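You operate a simulated robot arm through the tools that you are given. There is no shell and no other tool.

The job below is to be done with a simulated two-armed robot. You get a single attempt, and the scene is never put back.

Task
Fetch the small wheel from the top of table five and set it on the upper shelf of the oil rack. Stack the wheel marked "W 127" from the top of table five on top of the wheel that says "W 235". Take the red tube and leave it in the green tray. Take the dark filter from the top of table five and put it on the middle shelf of the oil rack. Put the spindle from the table end by the waste box in the grey tray. Take the brown block on the top of stand five and put it away on the top of table five. Put one of the label cartons from the top of stand five on the press five low shelf. Any order will do. Set down upright: dark filter, spindle, brown block, label carton.

The check looks at the end state, three seconds after you hand in, the way a careful person would. Anything else that was tipped, shoved, dropped, spilled or broken makes it a failure.

Robot
Two 6-joint arms with two-finger grippers on one trunk, on a base that drives. Base frame: it is fixed to the floor where the robot stands at the start and does not move with it; the origin is under the middle of the robot, x ahead of it, y to its left, z up. Lengths are in m, angles in degrees, forces in N, time in s.
The left shoulder is at the start at [0.07, 0.176, 0.915], the right one opposite. With the tool pointing down near the work surface each hand reaches from about 0.48 to 0.76 m from the robot's upright axis, wherever it stands, measured 20 degrees to its own side. Places, roughly: brown block [-2.5, 1.5, 0.75]; dark filter [-3, 2, 1]; green tray [-3, 2.5, 0.75]; grey tray (26x31x8 cm) [-0.7, 3.8, 0.9]; label carton [-2.5, 1.25, 0.75]; middle shelf of the oil rack [-5.3, 1.8, 0.7]; press five low shelf (15x29 cm) [-3.86, 3.48, 0.86]; red tube (3x2x3 cm) [-2.7, 2.1, 0.9]; small wheel [-2.25, 2.75, 0.75]; spindle (13x13x18 cm) [-3.1, 2, 0.9]; top of table five [-2.7, 2.2, 0.9]; upper shelf of the oil rack (81x16 cm) [-5.34, 1.76, 1.26]; wheel [-2.5, 2.75, 0.75]. Payload 2.45 kg a hand.
Tool frame (each hand has its own): the origin (TCP) lies between the finger pads and is the grasp point; the fingertips stand 0.026 m ahead of it; z points along the fingers, y is the line along which they close. Largest opening 0.096 m; the body of the gripper starts 0.069 m behind the TCP.
Orientation is that of the tool frame in the base frame, as a unit quaternion [x, y, z, w]. With the fingers straight down and closing along the base's y, the tool's x points along the base's -x, its y along +y and its z along -z.

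Tools
- The arms move only by the tool nudge_tool. It takes "left_moves", "right_moves" or both (then of equal length, played together; a hand with none holds still); each is a list of rows, each a list of 6 numbers: the shift along the tool's x, y, z in units of 150 mm (1.0 is 150 mm), then the turn, a rotation vector about the tool's x, y, z in units of 90 degrees (1.0 is 90 degrees). In form: [[tx, ty, tz, rx, ry, rz], ...]. A call has 1 to 20 rows; each row is the pose to reach, as a shift and turn from the pose commanded when the call began, along the tool's axes at that moment. "left_grip" and "right_grip" are, for a hand that has rows, the gripper command, from -1 (fully open) to 1 (shut), values between in proportion, set as the call begins (left out, the last holds). A call with a number of a shift or a turn outside -1 to 1 is refused whole. Each row takes 0.2 s and may step no farther than 0.05 m and 8.6 degrees from the row before; otherwise, or with a gripper value out of range, the whole call is refused. A pose out of reach is approached as far as the arm can. The call stops where the force on the tool passes 40 N (or 10 N more than at its start, if that is more) or the arm is blocked; 0.2 s more then pass. Each finger halts on what it meets, pressing with about 43 N; the grip force reading is that of the motor and also rises with nothing between the fingers. The clock runs only during rows and for 0.2 s after the last one: add rows that repeat a pose to give the fingers time. The reply holds the time, the measured pose of the TCP, the force on the tool along the base axes, the opening and the grip force, in the units named above and with some noise, with the torque about the TCP (base axes, N m) and any sound that the robot's microphone picked up.
- Cameras (640 x 400 px; columns grow to the right, rows downward): "scene" is now at [0.1643, 0.0059, 1.2603]; the picture's right is [0.08, -1.00, 0.00], its down [-0.37, -0.03, -0.93] and it looks along [0.93, 0.07, -0.37] (base axes); focal length 286 px, centre (320, 200). "left" rides on the left gripper at [0.082, -0.003, -0.098] in its tool frame; the picture's right is [0.04, 1.00, 0.00], its down [-0.73, 0.03, -0.68] and it looks along [-0.68, 0.03, 0.73] (tool axes); focal length 256 px, centre (320, 200). "right" rides on the right gripper at [0.082, 0.003, -0.098] in its tool frame; the picture's right is [-0.04, 1.00, 0.00], its down [-0.73, -0.03, -0.68] and it looks along [-0.68, -0.03, 0.73] (tool axes); focal length 256 px, centre (320, 200). There is no depth. A picture from a camera that has moved, and an enlarged one, comes with that camera's place and axes in the base frame and with its lens. The place of the scene camera against the robot may be out by one fixed shift of up to 0.025 m in any direction.
- snapshot(camera): a new picture of that camera. It takes no simulated time.
- lift_body(by): slides the trunk up (or, below 0, down) by that many m; the arms and the scene camera ride with it, the base frame stays. It gives what a move gives, with no picture.
- steer(legs): drives the robot by 1 to 6 legs, each [ahead, left, turn to the left] in m, m and degrees, along the robot's own axes; the way and the turn of a leg run together, so that a leg with both is an arc; at most 1.5 m and 180 degrees a leg. The arms and the cameras ride along, it lands a little off, and it stops where it bumps. It gives what a move gives.
- pan_tilt(pan, tilt): turns the head with the scene camera to pan (to the left, within 86 degrees either way) and tilt (down, from -29 to 69), counted from straight ahead of the robot. It gives what a move gives.
- zoom(camera, box): a new picture of the part [left, top, right, bottom] of that camera's present view, enlarged. It takes no simulated time.
- close_job(): hands the job in; it is judged then, once.

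Nothing tells you exact positions but the pictures and the camera data. Unless the task says otherwise, let go and move clear before handing in.

The tools are called after "Emit:" as name(argument=value, ...) on one line, values as JSON. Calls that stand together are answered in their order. nudge_tool: Moves the arms, as the interface text tells. Its arguments: {"type":"object","properties":{"left_moves":{"type":"array","items":{"type":"array","items":{"type":"number"}}},"left_grip":{"type":"number"},"right_moves":{"type":"array","items":{"type":"array","items":{"type":"number"}}},"right_grip":{"type":"number"}},"required":[]} The other tools are called the same way: lift_body (by) slides the trunk up or down; steer (legs) drives the base; pan_tilt (pan, tilt) turns the head that bears the scene camera; snapshot (camera) takes a picture; zoom (camera, box) takes an enlarged picture of a part of a camera's view; close_job () hands the job in.

At the start:

```text
time_s: 0.0
left_ee_pos: [0.604, 0.2757, 1.1263]
left_tcp_rot: [0.0, 1.0, 0.0, 0.0]
left_force: [0.9, 0.3, -0.1]
left_wrist_torque: [0.0, -0.03, 0.0]
left_grip_width: 0.0961
left_gripper_force: 0.2
right_ee_pos: [0.5993, -0.2386, 1.0363]
right_tcp_rot: [0.0, 1.0, 0.001, 0.0]
right_force: [0.3, 0.4, 0.3]
right_wrist_torque: [-0.01, -0.02, 0.01]
right_grip_width: 0.0962
right_gripper_force: 0.0
trunk travel left (down, up): [-0.4, 0.44]
robot x, y, heading: [0.0013, 0.0029, 0.1]
head pan, tilt: [4.5, 21.8]
```

scene: 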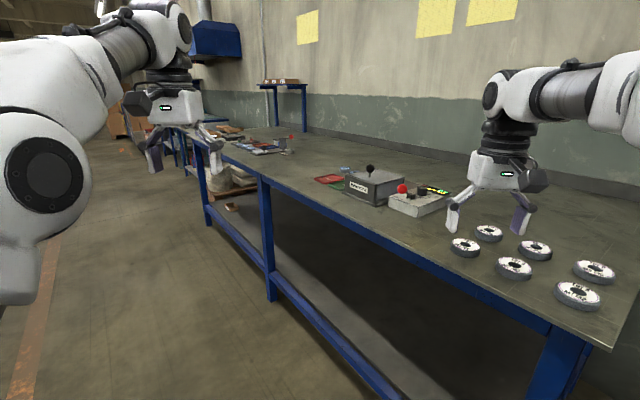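
right: 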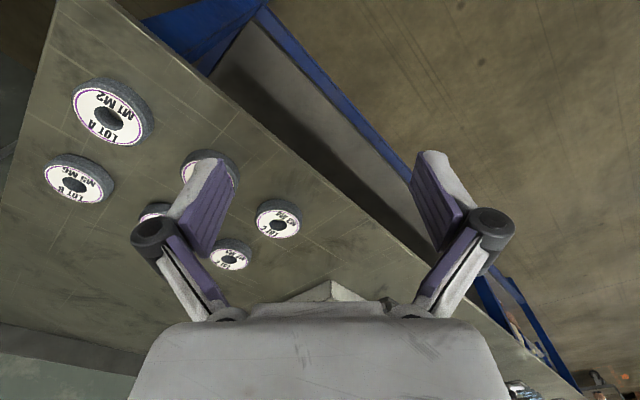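
left: 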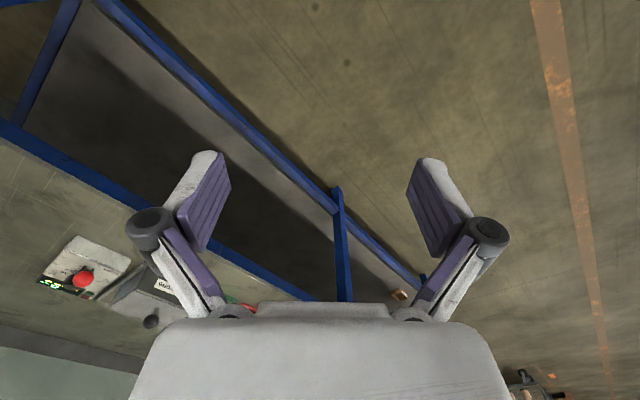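

I see a long workbench ahead with labelled wheels and two control boxes, but the job's places lie behind me and to the left, around [-2.7, 2.2]. I'll look around with the head before driving.

Emit:
pan_tilt(pan=86, tilt=15)

Emit:
snapshot(camera="scene")

```text
time_s: 1.6
left_ee_pos: [0.6031, 0.2761, 1.1267]
left_tcp_rot: [-0.001, 1.0, -0.001, 0.0]
left_force: [0.5, -0.4, -0.6]
left_wrist_torque: [0.01, 0.02, 0.01]
left_grip_width: 0.0962
left_gripper_force: 0.2
right_ee_pos: [0.5986, -0.2379, 1.0356]
right_tcp_rot: [0.0, 1.0, 0.001, 0.0]
right_force: [-0.6, -0.9, -0.7]
right_wrist_torque: [0.01, 0.02, 0.0]
right_grip_width: 0.0961
right_gripper_force: 0.1
trunk travel left (down, up): [-0.4, 0.44]
robot x, y, heading: [0.0027, 0.0037, 0.0]
head pan, tilt: [85.9, 15.0]
```

```text
taken
camera scene: at [0.0784, 0.0918, 1.2713], right [1.0, -0.07, 0.0], down [-0.02, -0.26, -0.97], along [0.07, 0.96, -0.26], focal length 286 px, centre (320, 200)
```

scene: 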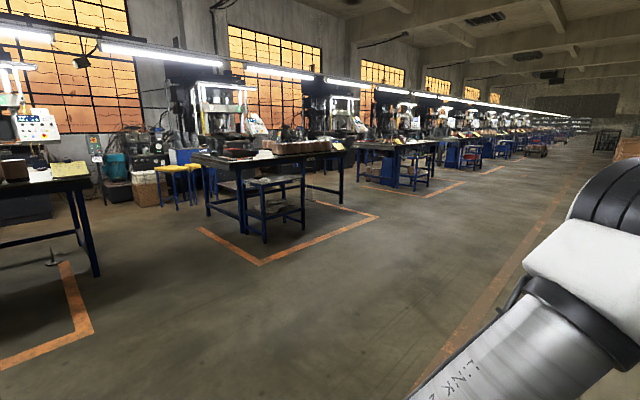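

The press row runs diagonally behind me on the left; the near-left table is probably table five. Let me check the other side too before backing off.

Emit:
pan_tilt(pan=-86, tilt=15)

Emit:
snapshot(camera="scene")

```text
time_s: 4.2
left_ee_pos: [0.6046, 0.2766, 1.1269]
left_tcp_rot: [0.0, 1.0, 0.0, 0.0]
left_force: [-0.5, -0.7, -0.3]
left_wrist_torque: [-0.02, 0.01, -0.01]
left_grip_width: 0.0961
left_gripper_force: 0.0
right_ee_pos: [0.5994, -0.2371, 1.0363]
right_tcp_rot: [0.0, 1.0, 0.0, 0.0]
right_force: [-1.0, 0.4, -1.0]
right_wrist_torque: [0.0, 0.04, -0.01]
right_grip_width: 0.0959
right_gripper_force: 0.0
trunk travel left (down, up): [-0.4, 0.44]
robot x, y, heading: [0.0019, 0.0009, 0.3]
head pan, tilt: [-85.9, 15.0]
```

```text
taken
camera scene: at [0.0784, -0.0946, 1.2713], right [-1.0, -0.07, 0.0], down [-0.02, 0.26, -0.97], along [0.07, -0.96, -0.26], focal length 286 px, centre (320, 200)
```

scene: 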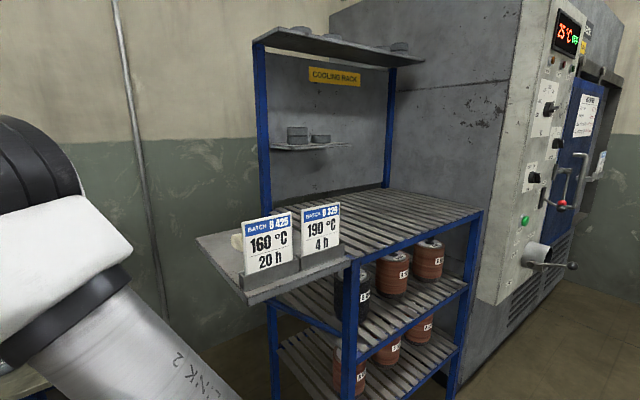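

To my right stand a cooling rack and an oven, off limits. Table edge is about 0.7 m out, so turning left in place is clear; I'll turn 135 degrees left to face the table-five area.

Emit:
steer(legs=[[0, 0, 90], [0, 0, 45]])

Emit:
pan_tilt(pan=0, tilt=15)

Emit:
snapshot(camera="scene")

```text
time_s: 10.4
left_ee_pos: [-0.6192, 0.238, 1.1259]
left_tcp_rot: [0.921, -0.389, -0.001, -0.001]
left_force: [-0.7, 0.1, 0.7]
left_wrist_torque: [0.01, -0.03, 0.01]
left_grip_width: 0.0963
left_gripper_force: 0.1
right_ee_pos: [-0.2486, 0.5939, 1.0361]
right_tcp_rot: [0.922, -0.387, 0.001, 0.0]
right_force: [-0.4, 0.7, 0.5]
right_wrist_torque: [0.03, -0.01, 0.01]
right_grip_width: 0.0961
right_gripper_force: 0.1
trunk travel left (down, up): [-0.4, 0.44]
robot x, y, heading: [0.0001, 0.0014, 134.5]
head pan, tilt: [-85.9, 15.0]
```

```text
time_s: 12.0
left_ee_pos: [-0.6213, 0.2391, 1.1256]
left_tcp_rot: [0.922, -0.388, 0.0, 0.0]
left_force: [-0.2, -0.2, 0.1]
left_wrist_torque: [-0.02, 0.02, 0.02]
left_grip_width: 0.0959
left_gripper_force: 0.0
right_ee_pos: [-0.2489, 0.5951, 1.0348]
right_tcp_rot: [0.922, -0.388, 0.001, 0.0]
right_force: [-0.3, -0.4, -0.1]
right_wrist_torque: [-0.02, 0.0, 0.0]
right_grip_width: 0.0962
right_gripper_force: 0.0
trunk travel left (down, up): [-0.4, 0.44]
robot x, y, heading: [-0.0013, -0.0002, 134.4]
head pan, tilt: [0.0, 15.0]
```

```text
taken
camera scene: at [-0.079, 0.1014, 1.2713], right [0.72, 0.7, 0.0], down [0.18, -0.19, -0.97], along [-0.67, 0.69, -0.26], focal length 286 px, centre (320, 200)
```

scene: 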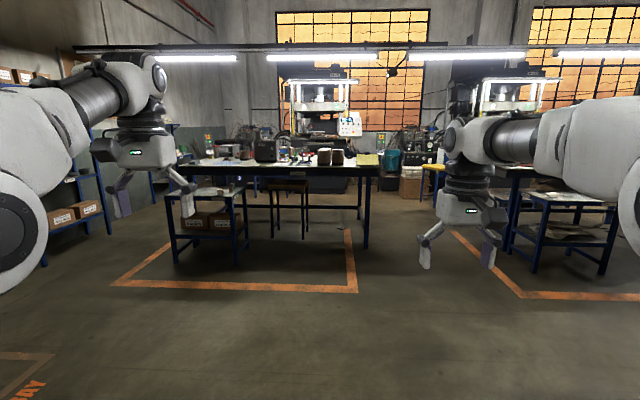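

Table five is straight ahead, with a low stand (cartons on top/below) in front of its left end. Let me zoom for detail.

Emit:
zoom(camera="scene", box=[160, 60, 400, 270])

Emit:
zoom(camera="scene", box=[0, 50, 180, 250])

Emit:
zoom(camera="scene", box=[400, 60, 640, 290])

```text
1.90 times, centred on (280, 165) of scene
camera zoom: at [-0.079, 0.1014, 1.2713], right [0.72, 0.7, 0.0], down [0.18, -0.19, -0.97], along [-0.67, 0.69, -0.26], focal length 544 px, centre (396, 267)
```

zoom: 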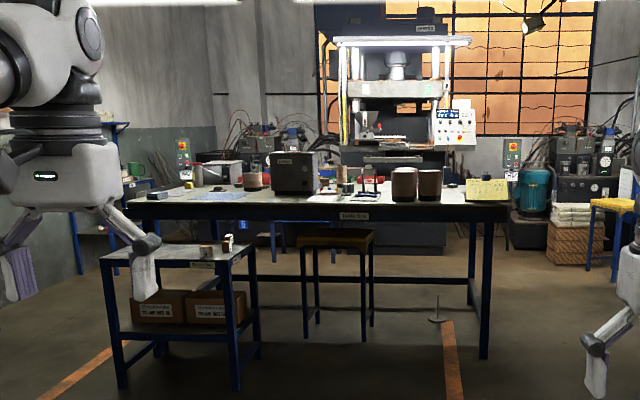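

```text
2.00 times, centred on (90, 150) of scene
camera zoom: at [-0.079, 0.1014, 1.2713], right [0.72, 0.7, 0.0], down [0.18, -0.19, -0.97], along [-0.67, 0.69, -0.26], focal length 571 px, centre (780, 300)
```

zoom: 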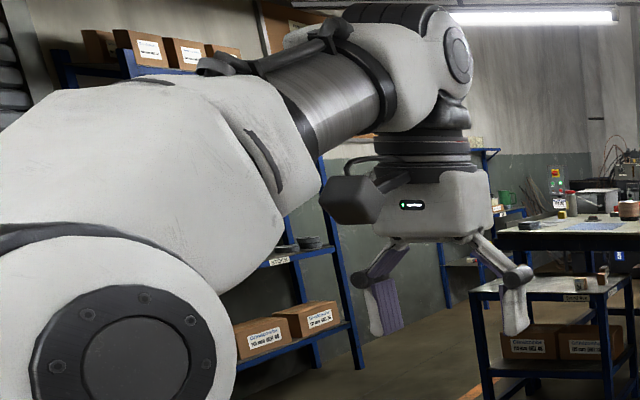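

```text
1.74 times, centred on (520, 175) of scene
camera zoom: at [-0.079, 0.1014, 1.2713], right [0.72, 0.7, 0.0], down [0.18, -0.19, -0.97], along [-0.67, 0.69, -0.26], focal length 497 px, centre (-28, 244)
```

zoom: 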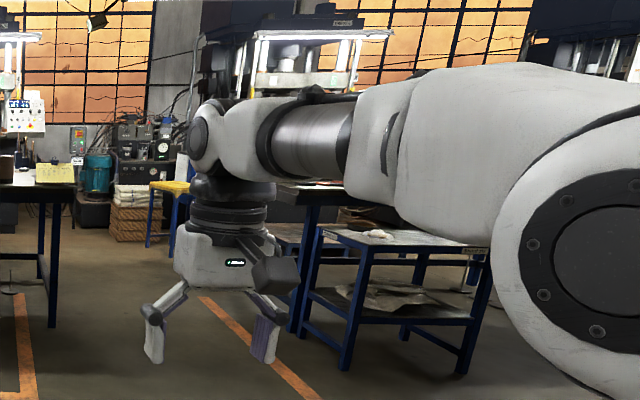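

Using a local frame (forward/right of my present heading), table five's top is about 0.86 m high, front edge ~2.9 m ahead, from ~1.37 m left to ~0.6 m right; the stand sits at its front left. I'll drive 1.4 m ahead and look again.

Emit:
steer(legs=[[1.4, 0, 0.6]])

Emit:
pan_tilt(pan=0, tilt=20)

Emit:
snapshot(camera="scene")

Emit:
zoom(camera="scene", box=[140, 60, 480, 260])

```text
time_s: 19.0
left_ee_pos: [-1.6053, 1.2296, 1.1275]
left_tcp_rot: [0.923, -0.384, 0.0, 0.0]
left_force: [-0.6, 0.1, -0.6]
left_wrist_torque: [0.02, 0.01, 0.01]
left_grip_width: 0.0959
left_gripper_force: 0.1
right_ee_pos: [-1.2372, 1.5883, 1.0359]
right_tcp_rot: [0.923, -0.384, -0.001, -0.001]
right_force: [-0.4, 0.2, 0.4]
right_wrist_torque: [0.05, 0.03, -0.04]
right_grip_width: 0.096
right_gripper_force: 0.1
trunk travel left (down, up): [-0.4, 0.44]
robot x, y, heading: [-0.9863, 0.9947, 134.8]
head pan, tilt: [0.0, 15.0]
```

```text
time_s: 19.6
left_ee_pos: [-1.605, 1.2304, 1.1258]
left_tcp_rot: [0.923, -0.384, 0.0, -0.001]
left_force: [0.4, 1.1, -0.2]
left_wrist_torque: [-0.01, 0.01, -0.01]
left_grip_width: 0.0961
left_gripper_force: 0.1
right_ee_pos: [-1.237, 1.5888, 1.0358]
right_tcp_rot: [0.924, -0.383, 0.0, 0.0]
right_force: [0.7, -0.8, 0.3]
right_wrist_torque: [0.03, -0.03, -0.05]
right_grip_width: 0.0959
right_gripper_force: 0.1
trunk travel left (down, up): [-0.4, 0.44]
robot x, y, heading: [-0.984, 0.998, 135.1]
head pan, tilt: [0.0, 20.0]
```

```text
taken
camera scene: at [-1.063, 1.0971, 1.2632], right [0.71, 0.71, 0.0], down [0.24, -0.24, -0.94], along [-0.66, 0.67, -0.34], focal length 286 px, centre (320, 200)
```

scene: 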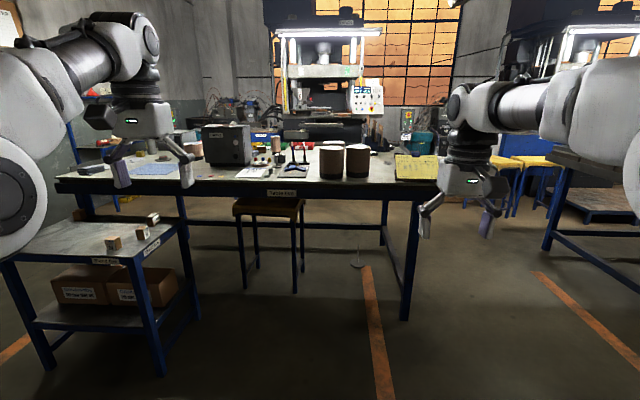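

```text
1.88 times, centred on (310, 160) of scene
camera zoom: at [-1.063, 1.0971, 1.2632], right [0.71, 0.71, 0.0], down [0.24, -0.24, -0.94], along [-0.66, 0.67, -0.34], focal length 538 px, centre (339, 275)
```

zoom: 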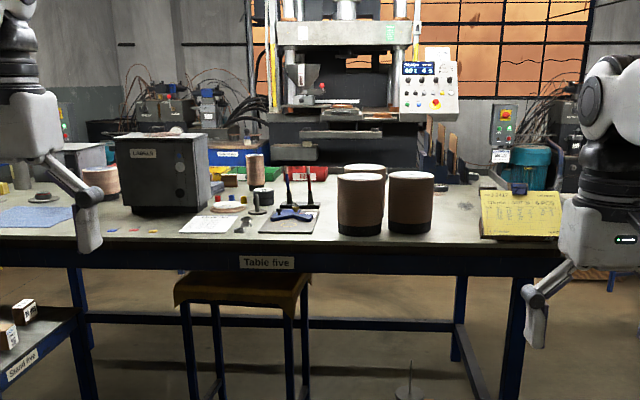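

I see table five ahead with a dark box, tubes, three big brown cylinders and paper pads; the press stands behind it. I'll raise the trunk for a better view from above.

Emit:
lift_body(by=0.4)

Emit:
steer(legs=[[0.5, 0, 0]])

Emit:
pan_tilt(pan=0, tilt=30)

Emit:
snapshot(camera="scene")

Emit:
zoom(camera="scene", box=[160, 60, 480, 260])

```text
time_s: 23.5
left_ee_pos: [-1.6048, 1.2299, 1.5256]
left_tcp_rot: [0.923, -0.384, 0.0, 0.0]
left_force: [-0.5, 0.0, 0.3]
left_wrist_torque: [-0.04, -0.04, -0.01]
left_grip_width: 0.0961
left_gripper_force: 0.1
right_ee_pos: [-1.2365, 1.5891, 1.437]
right_tcp_rot: [0.924, -0.383, 0.0, 0.001]
right_force: [-0.1, 0.8, 0.0]
right_wrist_torque: [0.0, -0.02, -0.01]
right_grip_width: 0.096
right_gripper_force: 0.1
trunk travel left (down, up): [-0.8, 0.04]
robot x, y, heading: [-0.9859, 0.9965, 135.1]
head pan, tilt: [0.0, 20.0]
```

```text
time_s: 26.4
left_ee_pos: [-1.9603, 1.5877, 1.528]
left_tcp_rot: [0.923, -0.384, 0.0, -0.001]
left_force: [0.1, 0.3, 0.0]
left_wrist_torque: [0.02, 0.02, 0.06]
left_grip_width: 0.0958
left_gripper_force: 0.0
right_ee_pos: [-1.5923, 1.9478, 1.4375]
right_tcp_rot: [0.924, -0.383, 0.0, -0.001]
right_force: [-0.1, -0.6, -0.1]
right_wrist_torque: [0.02, -0.01, 0.0]
right_grip_width: 0.096
right_gripper_force: 0.1
trunk travel left (down, up): [-0.8, 0.04]
robot x, y, heading: [-1.3401, 1.3545, 134.8]
head pan, tilt: [0.0, 20.0]
```

```text
time_s: 27.2
left_ee_pos: [-1.9623, 1.5899, 1.526]
left_tcp_rot: [0.923, -0.385, 0.0, 0.0]
left_force: [0.8, -0.8, 0.3]
left_wrist_torque: [0.0, -0.06, 0.0]
left_grip_width: 0.096
left_gripper_force: 0.1
right_ee_pos: [-1.5935, 1.948, 1.4364]
right_tcp_rot: [0.923, -0.384, 0.0, 0.0]
right_force: [-1.2, -0.2, 0.1]
right_wrist_torque: [0.0, 0.0, 0.01]
right_grip_width: 0.096
right_gripper_force: 0.0
trunk travel left (down, up): [-0.8, 0.04]
robot x, y, heading: [-1.3367, 1.3577, 134.9]
head pan, tilt: [0.0, 30.0]
```

```text
taken
camera scene: at [-1.4181, 1.4548, 1.6472], right [0.71, 0.7, 0.0], down [0.35, -0.35, -0.87], along [-0.61, 0.61, -0.5], focal length 286 px, centre (320, 200)
```

scene: 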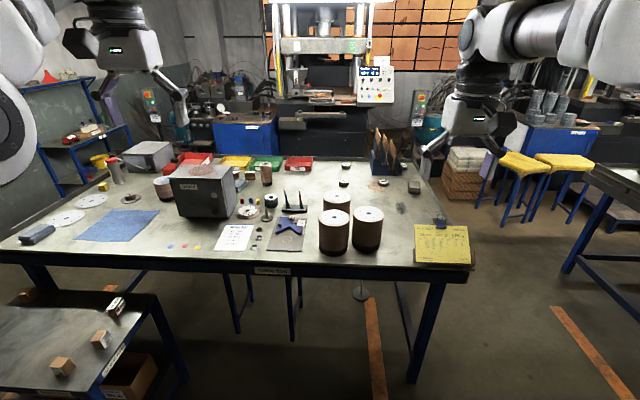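

```text
2.00 times, centred on (320, 160) of scene
camera zoom: at [-1.4181, 1.4548, 1.6472], right [0.71, 0.7, 0.0], down [0.35, -0.35, -0.87], along [-0.61, 0.61, -0.5], focal length 571 px, centre (320, 280)
```

zoom: 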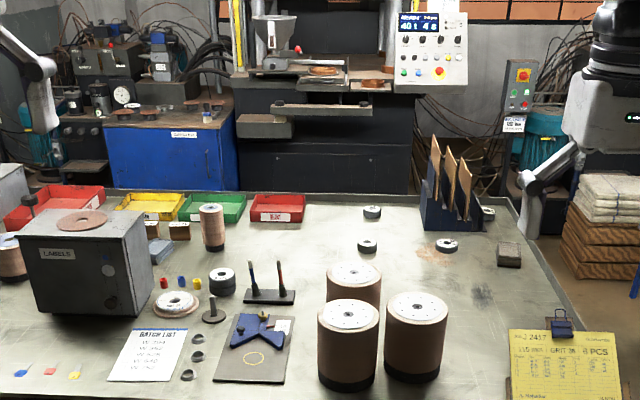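

Excellent view of the whole table: trays at the back (red, yellow, green, red), wheels, brown cylinders, small coloured tubes. I'll zoom in on details.

Emit:
zoom(camera="scene", box=[220, 150, 320, 260])

Emit:
zoom(camera="scene", box=[310, 150, 430, 260])

Emit:
zoom(camera="scene", box=[10, 130, 180, 250])

Emit:
zoom(camera="scene", box=[0, 270, 180, 400])

Emit:
zoom(camera="scene", box=[0, 60, 140, 170])

```text
3.64 times, centred on (270, 205) of scene
camera zoom: at [-1.4181, 1.4548, 1.6472], right [0.71, 0.7, 0.0], down [0.35, -0.35, -0.87], along [-0.61, 0.61, -0.5], focal length 1038 px, centre (502, 182)
```

zoom: 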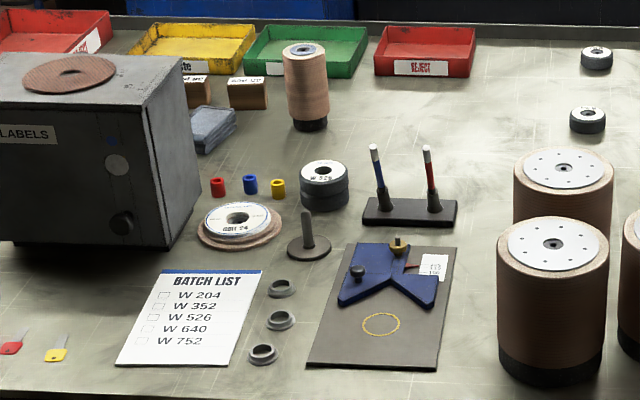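

```text
3.64 times, centred on (370, 205) of scene
camera zoom: at [-1.4181, 1.4548, 1.6472], right [0.71, 0.7, 0.0], down [0.35, -0.35, -0.87], along [-0.61, 0.61, -0.5], focal length 1038 px, centre (138, 182)
```

zoom: 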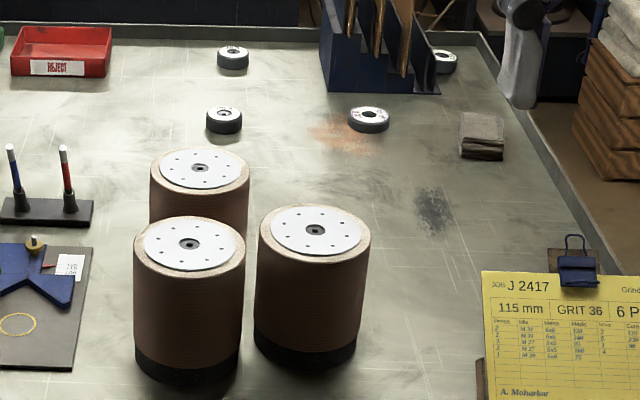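

```text
3.33 times, centred on (95, 190) of scene
camera zoom: at [-1.4181, 1.4548, 1.6472], right [0.71, 0.7, 0.0], down [0.35, -0.35, -0.87], along [-0.61, 0.61, -0.5], focal length 952 px, centre (1070, 233)
```

zoom: 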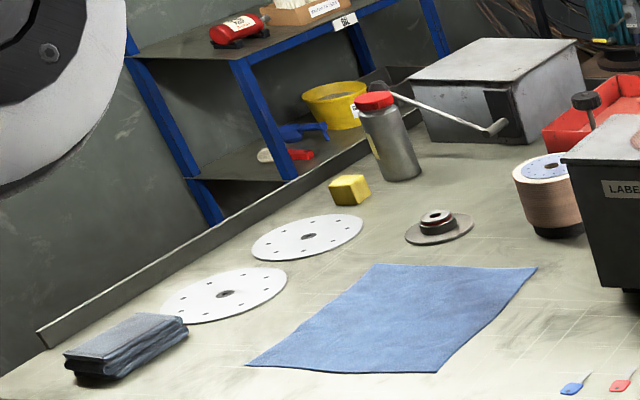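

```text
3.08 times, centred on (90, 335) of scene
camera zoom: at [-1.4181, 1.4548, 1.6472], right [0.71, 0.7, 0.0], down [0.35, -0.35, -0.87], along [-0.61, 0.61, -0.5], focal length 879 px, centre (1028, -215)
```

zoom: 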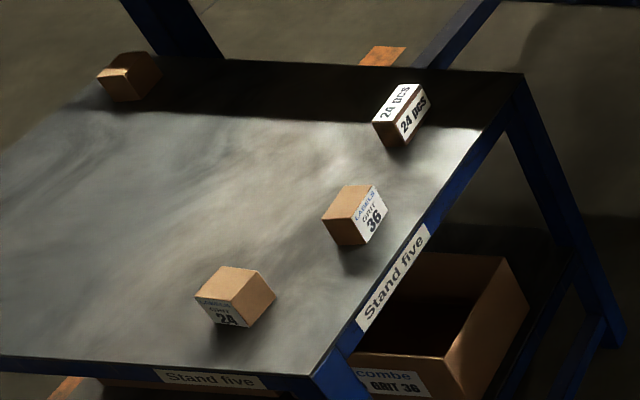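

```text
3.64 times, centred on (70, 115) of scene
camera zoom: at [-1.4181, 1.4548, 1.6472], right [0.71, 0.7, 0.0], down [0.35, -0.35, -0.87], along [-0.61, 0.61, -0.5], focal length 1038 px, centre (1229, 509)
```

zoom: 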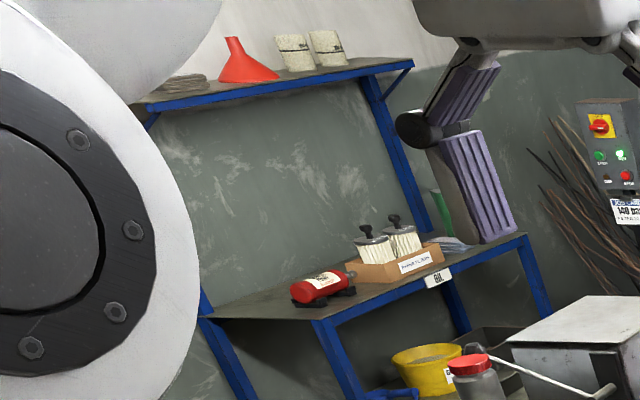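

The dark LABELS box hides something behind its left side; the oil rack (label OIL) stands at the back left. I'll strafe left by 1 m to see the left table end from another angle.

Emit:
steer(legs=[[0, 1.0, 0]])

Emit:
snapshot(camera="scene")

Emit:
zoom(camera="scene", box=[180, 90, 480, 280])

```text
time_s: 32.3
left_ee_pos: [-2.6629, 0.8885, 1.5255]
left_tcp_rot: [0.924, -0.383, 0.0, 0.0]
left_force: [0.5, 0.3, 0.0]
left_wrist_torque: [-0.02, 0.0, -0.01]
left_grip_width: 0.0961
left_gripper_force: 0.1
right_ee_pos: [-2.2965, 1.2489, 1.4364]
right_tcp_rot: [0.924, -0.383, -0.001, 0.001]
right_force: [0.3, -0.6, 0.8]
right_wrist_torque: [0.0, 0.01, -0.02]
right_grip_width: 0.0958
right_gripper_force: 0.1
trunk travel left (down, up): [-0.8, 0.04]
robot x, y, heading: [-2.0441, 0.6581, 134.9]
head pan, tilt: [0.0, 30.0]
```

```text
taken
camera scene: at [-2.1192, 0.756, 1.6471], right [0.71, 0.71, 0.0], down [0.35, -0.35, -0.87], along [-0.61, 0.61, -0.5], focal length 286 px, centre (320, 200)
```

scene: 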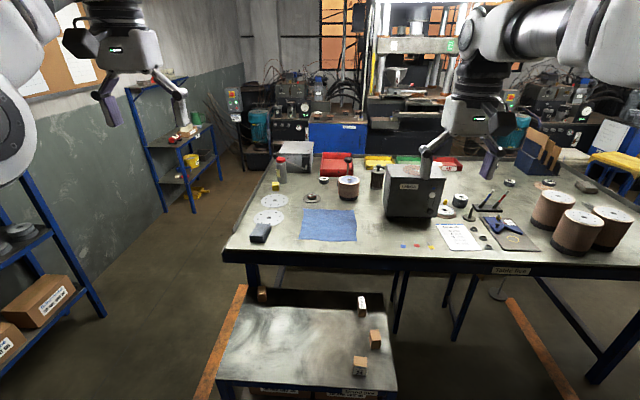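

```text
2.11 times, centred on (330, 185) of scene
camera zoom: at [-2.1192, 0.756, 1.6471], right [0.71, 0.71, 0.0], down [0.35, -0.35, -0.87], along [-0.61, 0.61, -0.5], focal length 601 px, centre (299, 232)
```

zoom: 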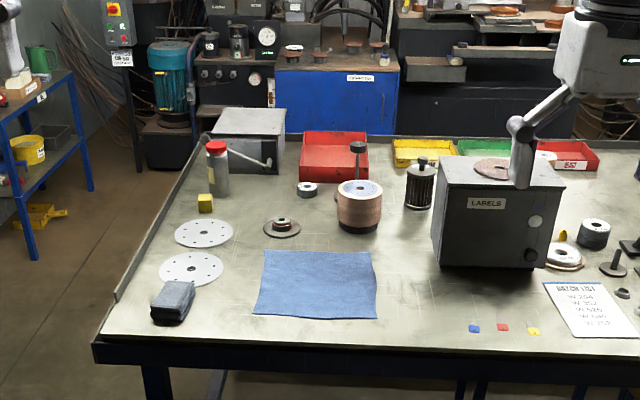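

Now I see a dark pleated filter behind the LABELS box, and a knobbed spindle behind the short brown roll. Zooming further.

Emit:
zoom(camera="scene", box=[260, 140, 400, 230])

Emit:
zoom(camera="scene", box=[320, 150, 400, 200])

Emit:
zoom(camera="scene", box=[210, 280, 410, 400])

Emit:
zoom(camera="scene", box=[120, 60, 280, 220])

```text
4.44 times, centred on (330, 185) of scene
camera zoom: at [-2.1192, 0.756, 1.6471], right [0.71, 0.71, 0.0], down [0.35, -0.35, -0.87], along [-0.61, 0.61, -0.5], focal length 1269 px, centre (276, 267)
```

zoom: 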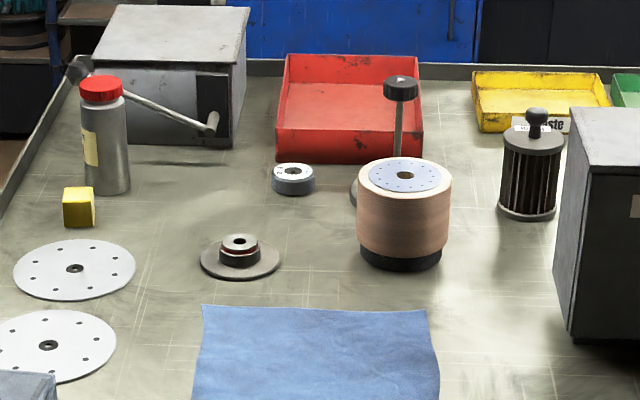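

```text
8.00 times, centred on (360, 175) of scene
camera zoom: at [-2.1192, 0.756, 1.6471], right [0.71, 0.71, 0.0], down [0.35, -0.35, -0.87], along [-0.61, 0.61, -0.5], focal length 2285 px, centre (0, 400)
```

zoom: 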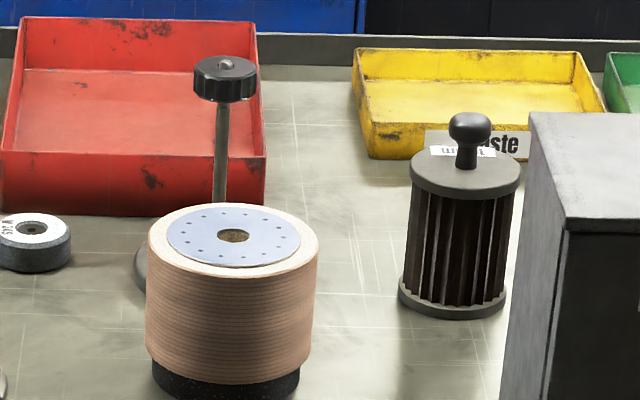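

```text
3.20 times, centred on (310, 340) of scene
camera zoom: at [-2.1192, 0.756, 1.6471], right [0.71, 0.71, 0.0], down [0.35, -0.35, -0.87], along [-0.61, 0.61, -0.5], focal length 914 px, centre (352, -248)
```

zoom: 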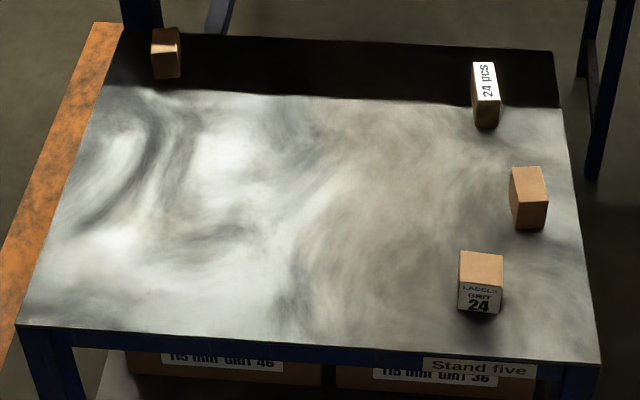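

```text
2.50 times, centred on (200, 140) of scene
camera zoom: at [-2.1192, 0.756, 1.6471], right [0.71, 0.71, 0.0], down [0.35, -0.35, -0.87], along [-0.61, 0.61, -0.5], focal length 714 px, centre (620, 350)
```

zoom: 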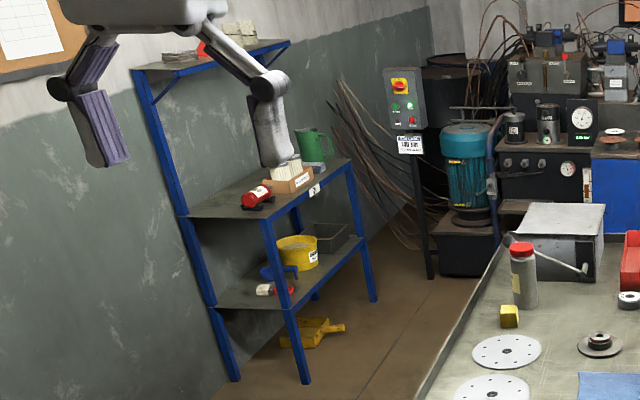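

I see four small brown boxes on stand five: three carry label print (24, 36, "24 pcs") and one at the far left corner looks plain. I'll look with wrist cameras for detail.

Emit:
snapshot(camera="right")

Emit:
snapshot(camera="left")

Emit:
zoom(camera="scene", box=[245, 280, 305, 320])

Emit:
zoom(camera="scene", box=[340, 290, 400, 380])

```text
taken
camera right: at [-2.2405, 1.1899, 1.535], right [-0.73, -0.68, 0.0], down [-0.5, 0.54, 0.68], along [-0.46, 0.5, -0.73], focal length 256 px, centre (320, 200)
```

right: 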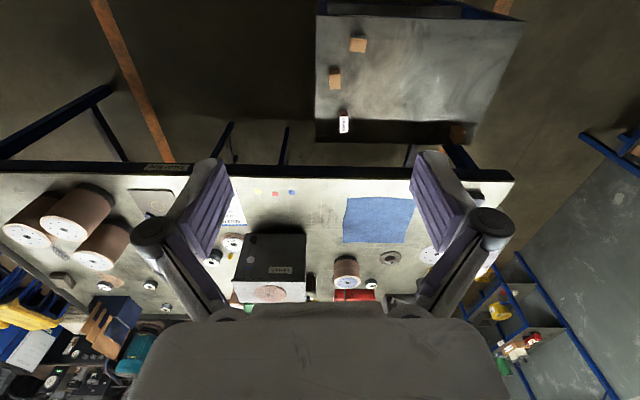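

```text
taken
camera left: at [-2.6021, 0.8331, 1.6248], right [-0.68, -0.73, 0.0], down [-0.54, 0.5, 0.68], along [-0.5, 0.46, -0.73], focal length 256 px, centre (320, 200)
```

left: 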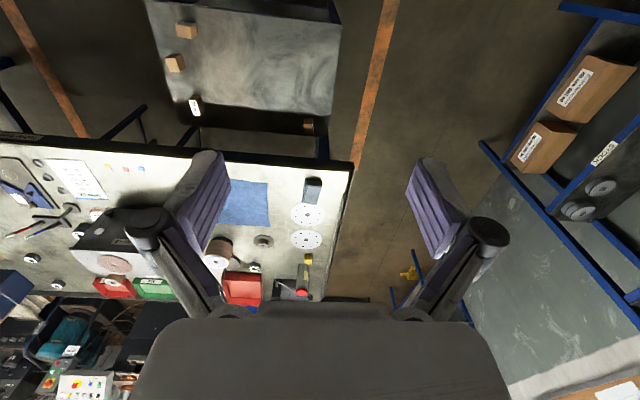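

```text
10.00 times, centred on (275, 300) of scene
camera zoom: at [-2.1192, 0.756, 1.6471], right [0.71, 0.71, 0.0], down [0.35, -0.35, -0.87], along [-0.61, 0.61, -0.5], focal length 2856 px, centre (770, -800)
```

zoom: 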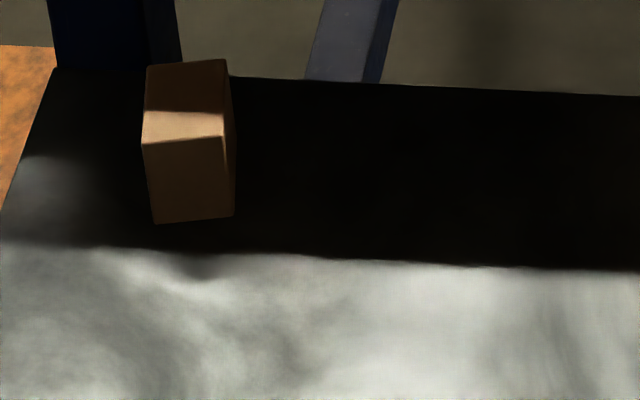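

```text
4.44 times, centred on (370, 335) of scene
camera zoom: at [-2.1192, 0.756, 1.6471], right [0.71, 0.71, 0.0], down [0.35, -0.35, -0.87], along [-0.61, 0.61, -0.5], focal length 1269 px, centre (98, -400)
```

zoom: 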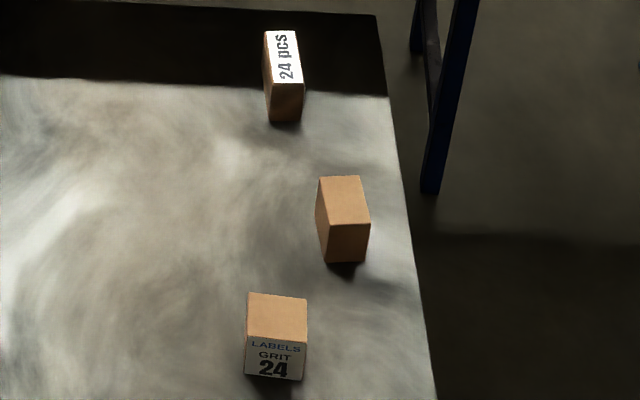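

Comparing rough places with measured spots, the "24 pcs" box lies nearest the brown-block spot, while the plain one is far left; I need to see them more sharply before deciding.

Emit:
zoom(camera="right", box=[310, 20, 390, 140])

Emit:
zoom(camera="right", box=[430, 110, 490, 150])

Emit:
zoom(camera="left", box=[150, 10, 230, 130])

Emit:
zoom(camera="left", box=[280, 100, 340, 140])

```text
3.33 times, centred on (350, 80) of right
camera zoom: at [-2.2405, 1.1899, 1.535], right [-0.73, -0.68, 0.0], down [-0.5, 0.54, 0.68], along [-0.46, 0.5, -0.73], focal length 853 px, centre (220, 600)
```

zoom: 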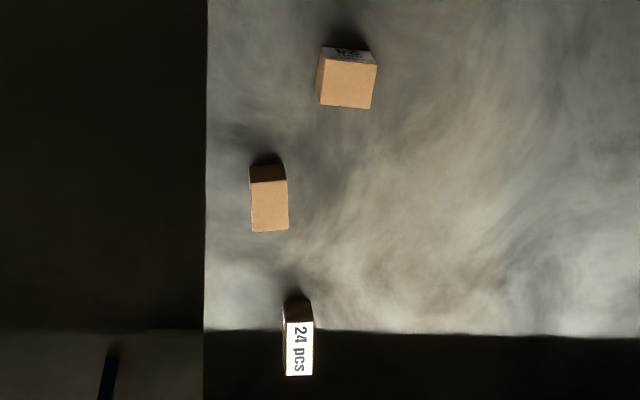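

```text
10.00 times, centred on (460, 130) of right
camera zoom: at [-2.2405, 1.1899, 1.535], right [-0.73, -0.68, 0.0], down [-0.5, 0.54, 0.68], along [-0.46, 0.5, -0.73], focal length 2560 px, centre (-1080, 900)
```

zoom: 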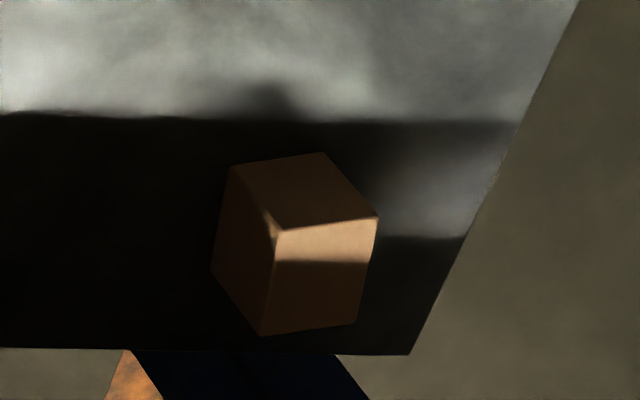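

```text
3.33 times, centred on (190, 70) of left
camera zoom: at [-2.6021, 0.8331, 1.6248], right [-0.68, -0.73, 0.0], down [-0.54, 0.5, 0.68], along [-0.5, 0.46, -0.73], focal length 853 px, centre (753, 633)
```

zoom: 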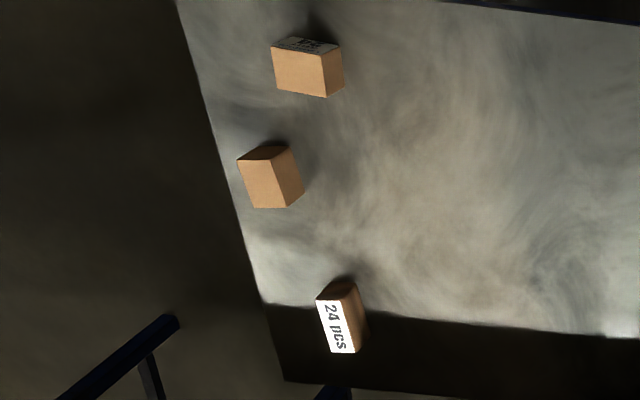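

```text
10.00 times, centred on (310, 120) of left
camera zoom: at [-2.6021, 0.8331, 1.6248], right [-0.68, -0.73, 0.0], down [-0.54, 0.5, 0.68], along [-0.5, 0.46, -0.73], focal length 2560 px, centre (420, 1000)
```

zoom: 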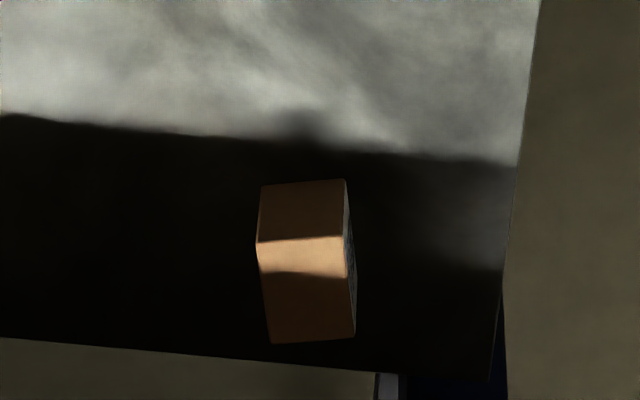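

The far-left box does show a printed label on its hidden face, so it is a third label carton, and the "24 pcs" one is the brown block. Now let me look down at my own base to learn its size.

Emit:
pan_tilt(pan=0, tilt=69)

Emit:
snapshot(camera="scene")

Emit:
pan_tilt(pan=60, tilt=60)

Emit:
snapshot(camera="scene")

```text
time_s: 33.4
left_ee_pos: [-2.6637, 0.8887, 1.5268]
left_tcp_rot: [0.924, -0.383, 0.0, 0.001]
left_force: [-0.8, 0.5, -0.4]
left_wrist_torque: [0.0, -0.03, 0.03]
left_grip_width: 0.096
left_gripper_force: 0.0
right_ee_pos: [-2.2962, 1.2484, 1.4362]
right_tcp_rot: [0.924, -0.383, 0.0, -0.001]
right_force: [-0.2, 0.4, 0.4]
right_wrist_torque: [0.02, 0.0, -0.01]
right_grip_width: 0.0961
right_gripper_force: 0.0
trunk travel left (down, up): [-0.8, 0.04]
robot x, y, heading: [-2.0432, 0.6544, 135.0]
head pan, tilt: [0.0, 68.8]
```

```text
taken
camera scene: at [-2.0955, 0.7309, 1.5957], right [0.71, 0.71, 0.0], down [0.66, -0.66, -0.36], along [-0.26, 0.26, -0.93], focal length 286 px, centre (320, 200)
```

scene: 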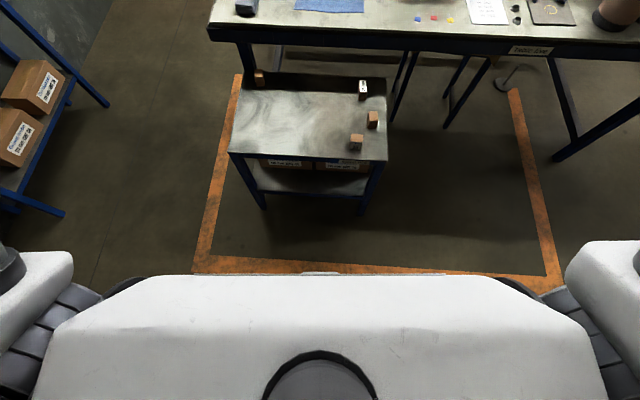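

```text
time_s: 34.6
left_ee_pos: [-2.6635, 0.8877, 1.526]
left_tcp_rot: [0.924, -0.382, 0.0, 0.0]
left_force: [-0.3, 0.0, 0.6]
left_wrist_torque: [0.03, 0.0, 0.01]
left_grip_width: 0.0963
left_gripper_force: 0.0
right_ee_pos: [-2.2973, 1.2481, 1.4356]
right_tcp_rot: [0.924, -0.382, 0.0, 0.0]
right_force: [0.2, -0.5, 0.1]
right_wrist_torque: [0.0, 0.0, 0.01]
right_grip_width: 0.0959
right_gripper_force: 0.0
trunk travel left (down, up): [-0.8, 0.04]
robot x, y, heading: [-2.0411, 0.6569, 134.6]
head pan, tilt: [60.0, 60.0]
```

```text
taken
camera scene: at [-2.1203, 0.6741, 1.605], right [-0.26, 0.97, 0.0], down [0.84, 0.22, -0.5], along [-0.48, -0.13, -0.87], focal length 286 px, centre (320, 200)
```

scene: 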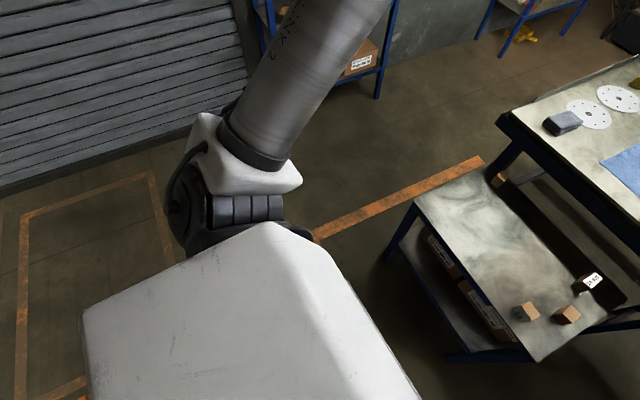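

My base reaches no more than about 0.27 m ahead of my axis. Next I'll strafe right to the right end of table five to read the wheel labels.

Emit:
steer(legs=[[0, -1.1, 0], [0, -1.1, 0], [0.6, 0, 0], [0, 0, 45]])

Emit:
pan_tilt(pan=0, tilt=35)

Emit:
snapshot(camera="scene")

Emit:
zoom(camera="scene", box=[200, 80, 500, 280])

```text
time_s: 50.6
left_ee_pos: [-1.52, 2.3584, 1.5266]
left_tcp_rot: [1.0, 0.002, 0.0, 0.001]
left_force: [-0.7, -0.6, 0.0]
left_wrist_torque: [-0.01, -0.01, 0.02]
left_grip_width: 0.0958
left_gripper_force: 0.0
right_ee_pos: [-1.5173, 2.8733, 1.4357]
right_tcp_rot: [1.0, 0.002, 0.0, 0.0]
right_force: [0.2, 0.1, -0.2]
right_wrist_torque: [-0.02, 0.0, 0.01]
right_grip_width: 0.0961
right_gripper_force: 0.1
trunk travel left (down, up): [-0.8, 0.04]
robot x, y, heading: [-0.9172, 2.6356, -179.8]
head pan, tilt: [60.0, 60.0]
```

```text
time_s: 51.9
left_ee_pos: [-1.5201, 2.3577, 1.5264]
left_tcp_rot: [1.0, 0.002, 0.001, 0.0]
left_force: [0.2, 0.4, -0.9]
left_wrist_torque: [-0.02, -0.01, 0.02]
left_grip_width: 0.0959
left_gripper_force: 0.0
right_ee_pos: [-1.5165, 2.8733, 1.4354]
right_tcp_rot: [1.0, 0.002, 0.0, 0.0]
right_force: [0.1, -0.5, 0.2]
right_wrist_torque: [0.01, 0.02, -0.01]
right_grip_width: 0.096
right_gripper_force: 0.1
trunk travel left (down, up): [-0.8, 0.04]
robot x, y, heading: [-0.9172, 2.6364, -179.8]
head pan, tilt: [0.0, 35.0]
```

```text
taken
camera scene: at [-1.0341, 2.6351, 1.6393], right [0.0, 1.0, 0.0], down [0.57, 0.0, -0.82], along [-0.82, 0.0, -0.57], focal length 286 px, centre (320, 200)
```

scene: 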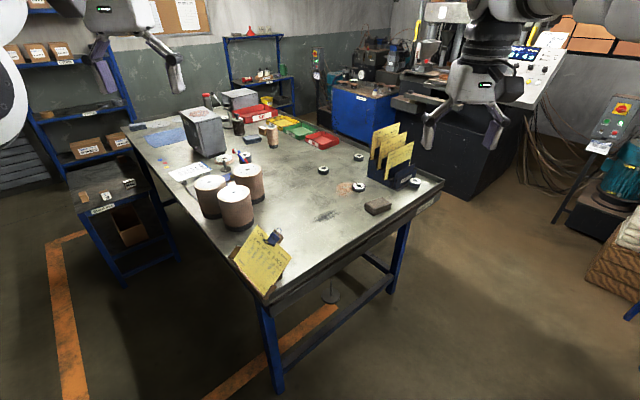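

```text
2.00 times, centred on (350, 180) of scene
camera zoom: at [-1.0341, 2.6351, 1.6393], right [0.0, 1.0, 0.0], down [0.57, 0.0, -0.82], along [-0.82, 0.0, -0.57], focal length 571 px, centre (260, 240)
```

zoom: 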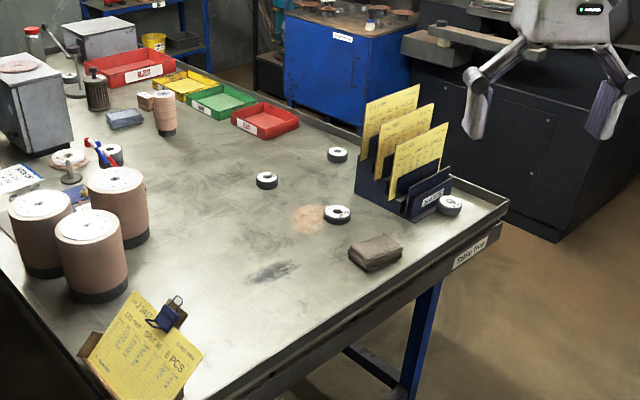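

I see the wheels, the clip rack with yellow sheets, and the waste/green/reject trays along the back. Zooming on the wheels to read labels.

Emit:
zoom(camera="scene", box=[315, 150, 375, 195])

Emit:
zoom(camera="scene", box=[345, 165, 435, 220])

Emit:
zoom(camera="scene", box=[200, 85, 340, 170])

Emit:
zoom(camera="scene", box=[290, 60, 460, 180])

```text
8.89 times, centred on (345, 172) of scene
camera zoom: at [-1.0341, 2.6351, 1.6393], right [0.0, 1.0, 0.0], down [0.57, 0.0, -0.82], along [-0.82, 0.0, -0.57], focal length 2538 px, centre (98, 444)
```

zoom: 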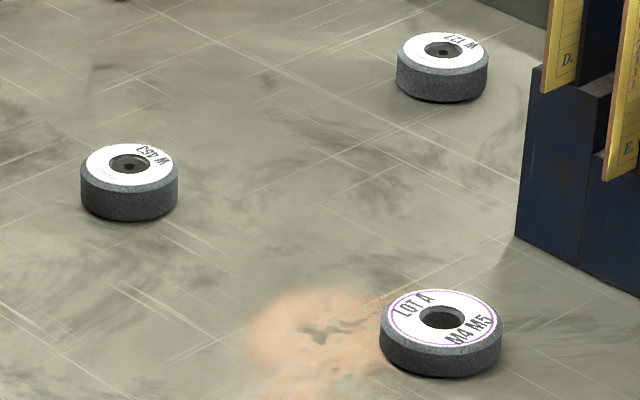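

```text
7.11 times, centred on (390, 192) of scene
camera zoom: at [-1.0341, 2.6351, 1.6393], right [0.0, 1.0, 0.0], down [0.57, 0.0, -0.82], along [-0.82, 0.0, -0.57], focal length 2031 px, centre (-178, 253)
```

zoom: 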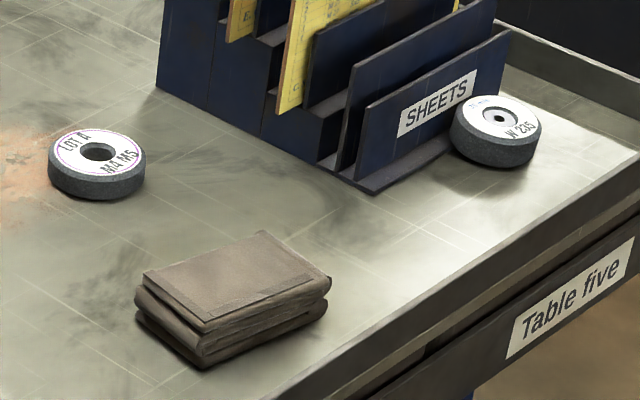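

```text
4.57 times, centred on (270, 128) of scene
camera zoom: at [-1.0341, 2.6351, 1.6393], right [0.0, 1.0, 0.0], down [0.57, 0.0, -0.82], along [-0.82, 0.0, -0.57], focal length 1306 px, centre (549, 531)
```

zoom: 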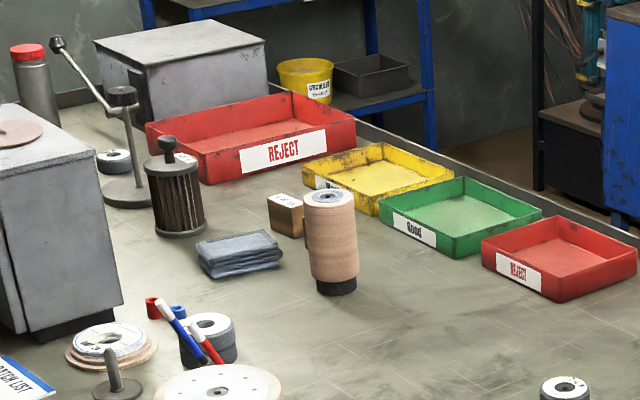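

```text
3.33 times, centred on (375, 120) of scene
camera zoom: at [-1.0341, 2.6351, 1.6393], right [0.0, 1.0, 0.0], down [0.57, 0.0, -0.82], along [-0.82, 0.0, -0.57], focal length 952 px, centre (137, 467)
```

zoom: 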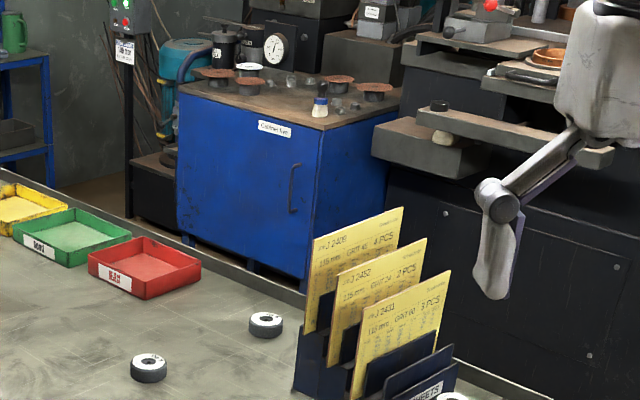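

Labels read: W 463, W 127 (back), LOT A (the small wheel, matching its rough place), and W 235 beside the SHEETS rack. Now I'll look right toward the grey tray.

Emit:
pan_tilt(pan=-80, tilt=25)

Emit:
snapshot(camera="scene")

Emit:
pan_tilt(pan=-40, tilt=25)

Emit:
snapshot(camera="scene")

```text
time_s: 53.4
left_ee_pos: [-1.5202, 2.359, 1.5264]
left_tcp_rot: [1.0, 0.002, 0.0, 0.0]
left_force: [-0.9, 0.6, 0.3]
left_wrist_torque: [-0.03, 0.0, -0.02]
left_grip_width: 0.0961
left_gripper_force: 0.0
right_ee_pos: [-1.5167, 2.8736, 1.4368]
right_tcp_rot: [1.0, 0.001, 0.0, -0.001]
right_force: [0.7, -0.1, -0.2]
right_wrist_torque: [-0.01, -0.06, 0.02]
right_grip_width: 0.0961
right_gripper_force: 0.1
trunk travel left (down, up): [-0.8, 0.04]
robot x, y, heading: [-0.917, 2.6378, -179.7]
head pan, tilt: [-80.0, 25.0]
```

```text
taken
camera scene: at [-0.9625, 2.7261, 1.6551], right [0.98, 0.18, 0.0], down [0.08, -0.42, -0.91], along [-0.16, 0.89, -0.42], focal length 286 px, centre (320, 200)
```

scene: 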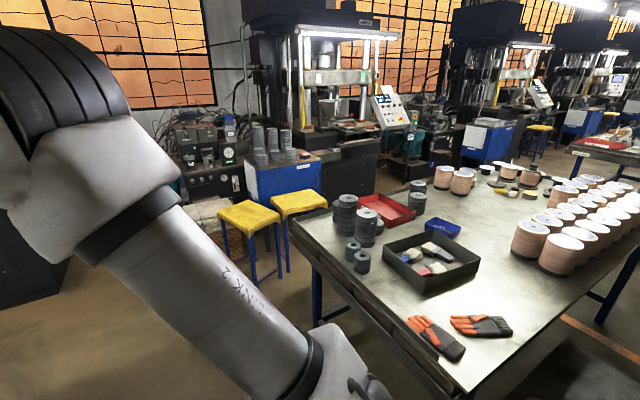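

```text
time_s: 54.5
left_ee_pos: [-1.5198, 2.358, 1.5274]
left_tcp_rot: [1.0, 0.002, 0.0, 0.0]
left_force: [1.0, 0.2, -0.7]
left_wrist_torque: [0.02, 0.05, 0.0]
left_grip_width: 0.096
left_gripper_force: 0.1
right_ee_pos: [-1.5174, 2.8735, 1.4348]
right_tcp_rot: [1.0, 0.001, -0.001, 0.0]
right_force: [-0.8, 0.1, -0.6]
right_wrist_torque: [-0.03, 0.01, 0.0]
right_grip_width: 0.0959
right_gripper_force: 0.0
trunk travel left (down, up): [-0.8, 0.04]
robot x, y, heading: [-0.9159, 2.6384, -179.9]
head pan, tilt: [-40.0, 25.0]
```

```text
taken
camera scene: at [-1.0168, 2.6944, 1.6551], right [0.64, 0.77, 0.0], down [0.32, -0.27, -0.91], along [-0.7, 0.58, -0.42], focal length 286 px, centre (320, 200)
```

scene: 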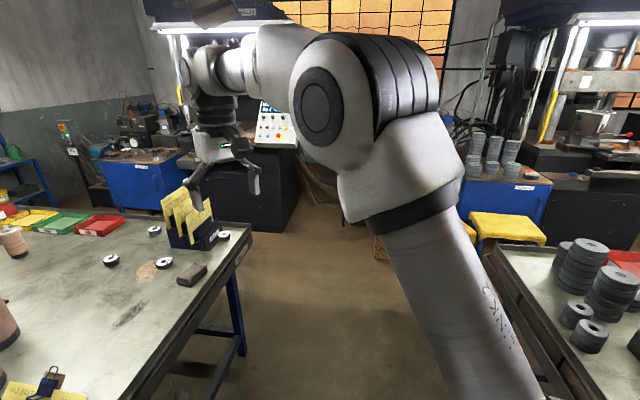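

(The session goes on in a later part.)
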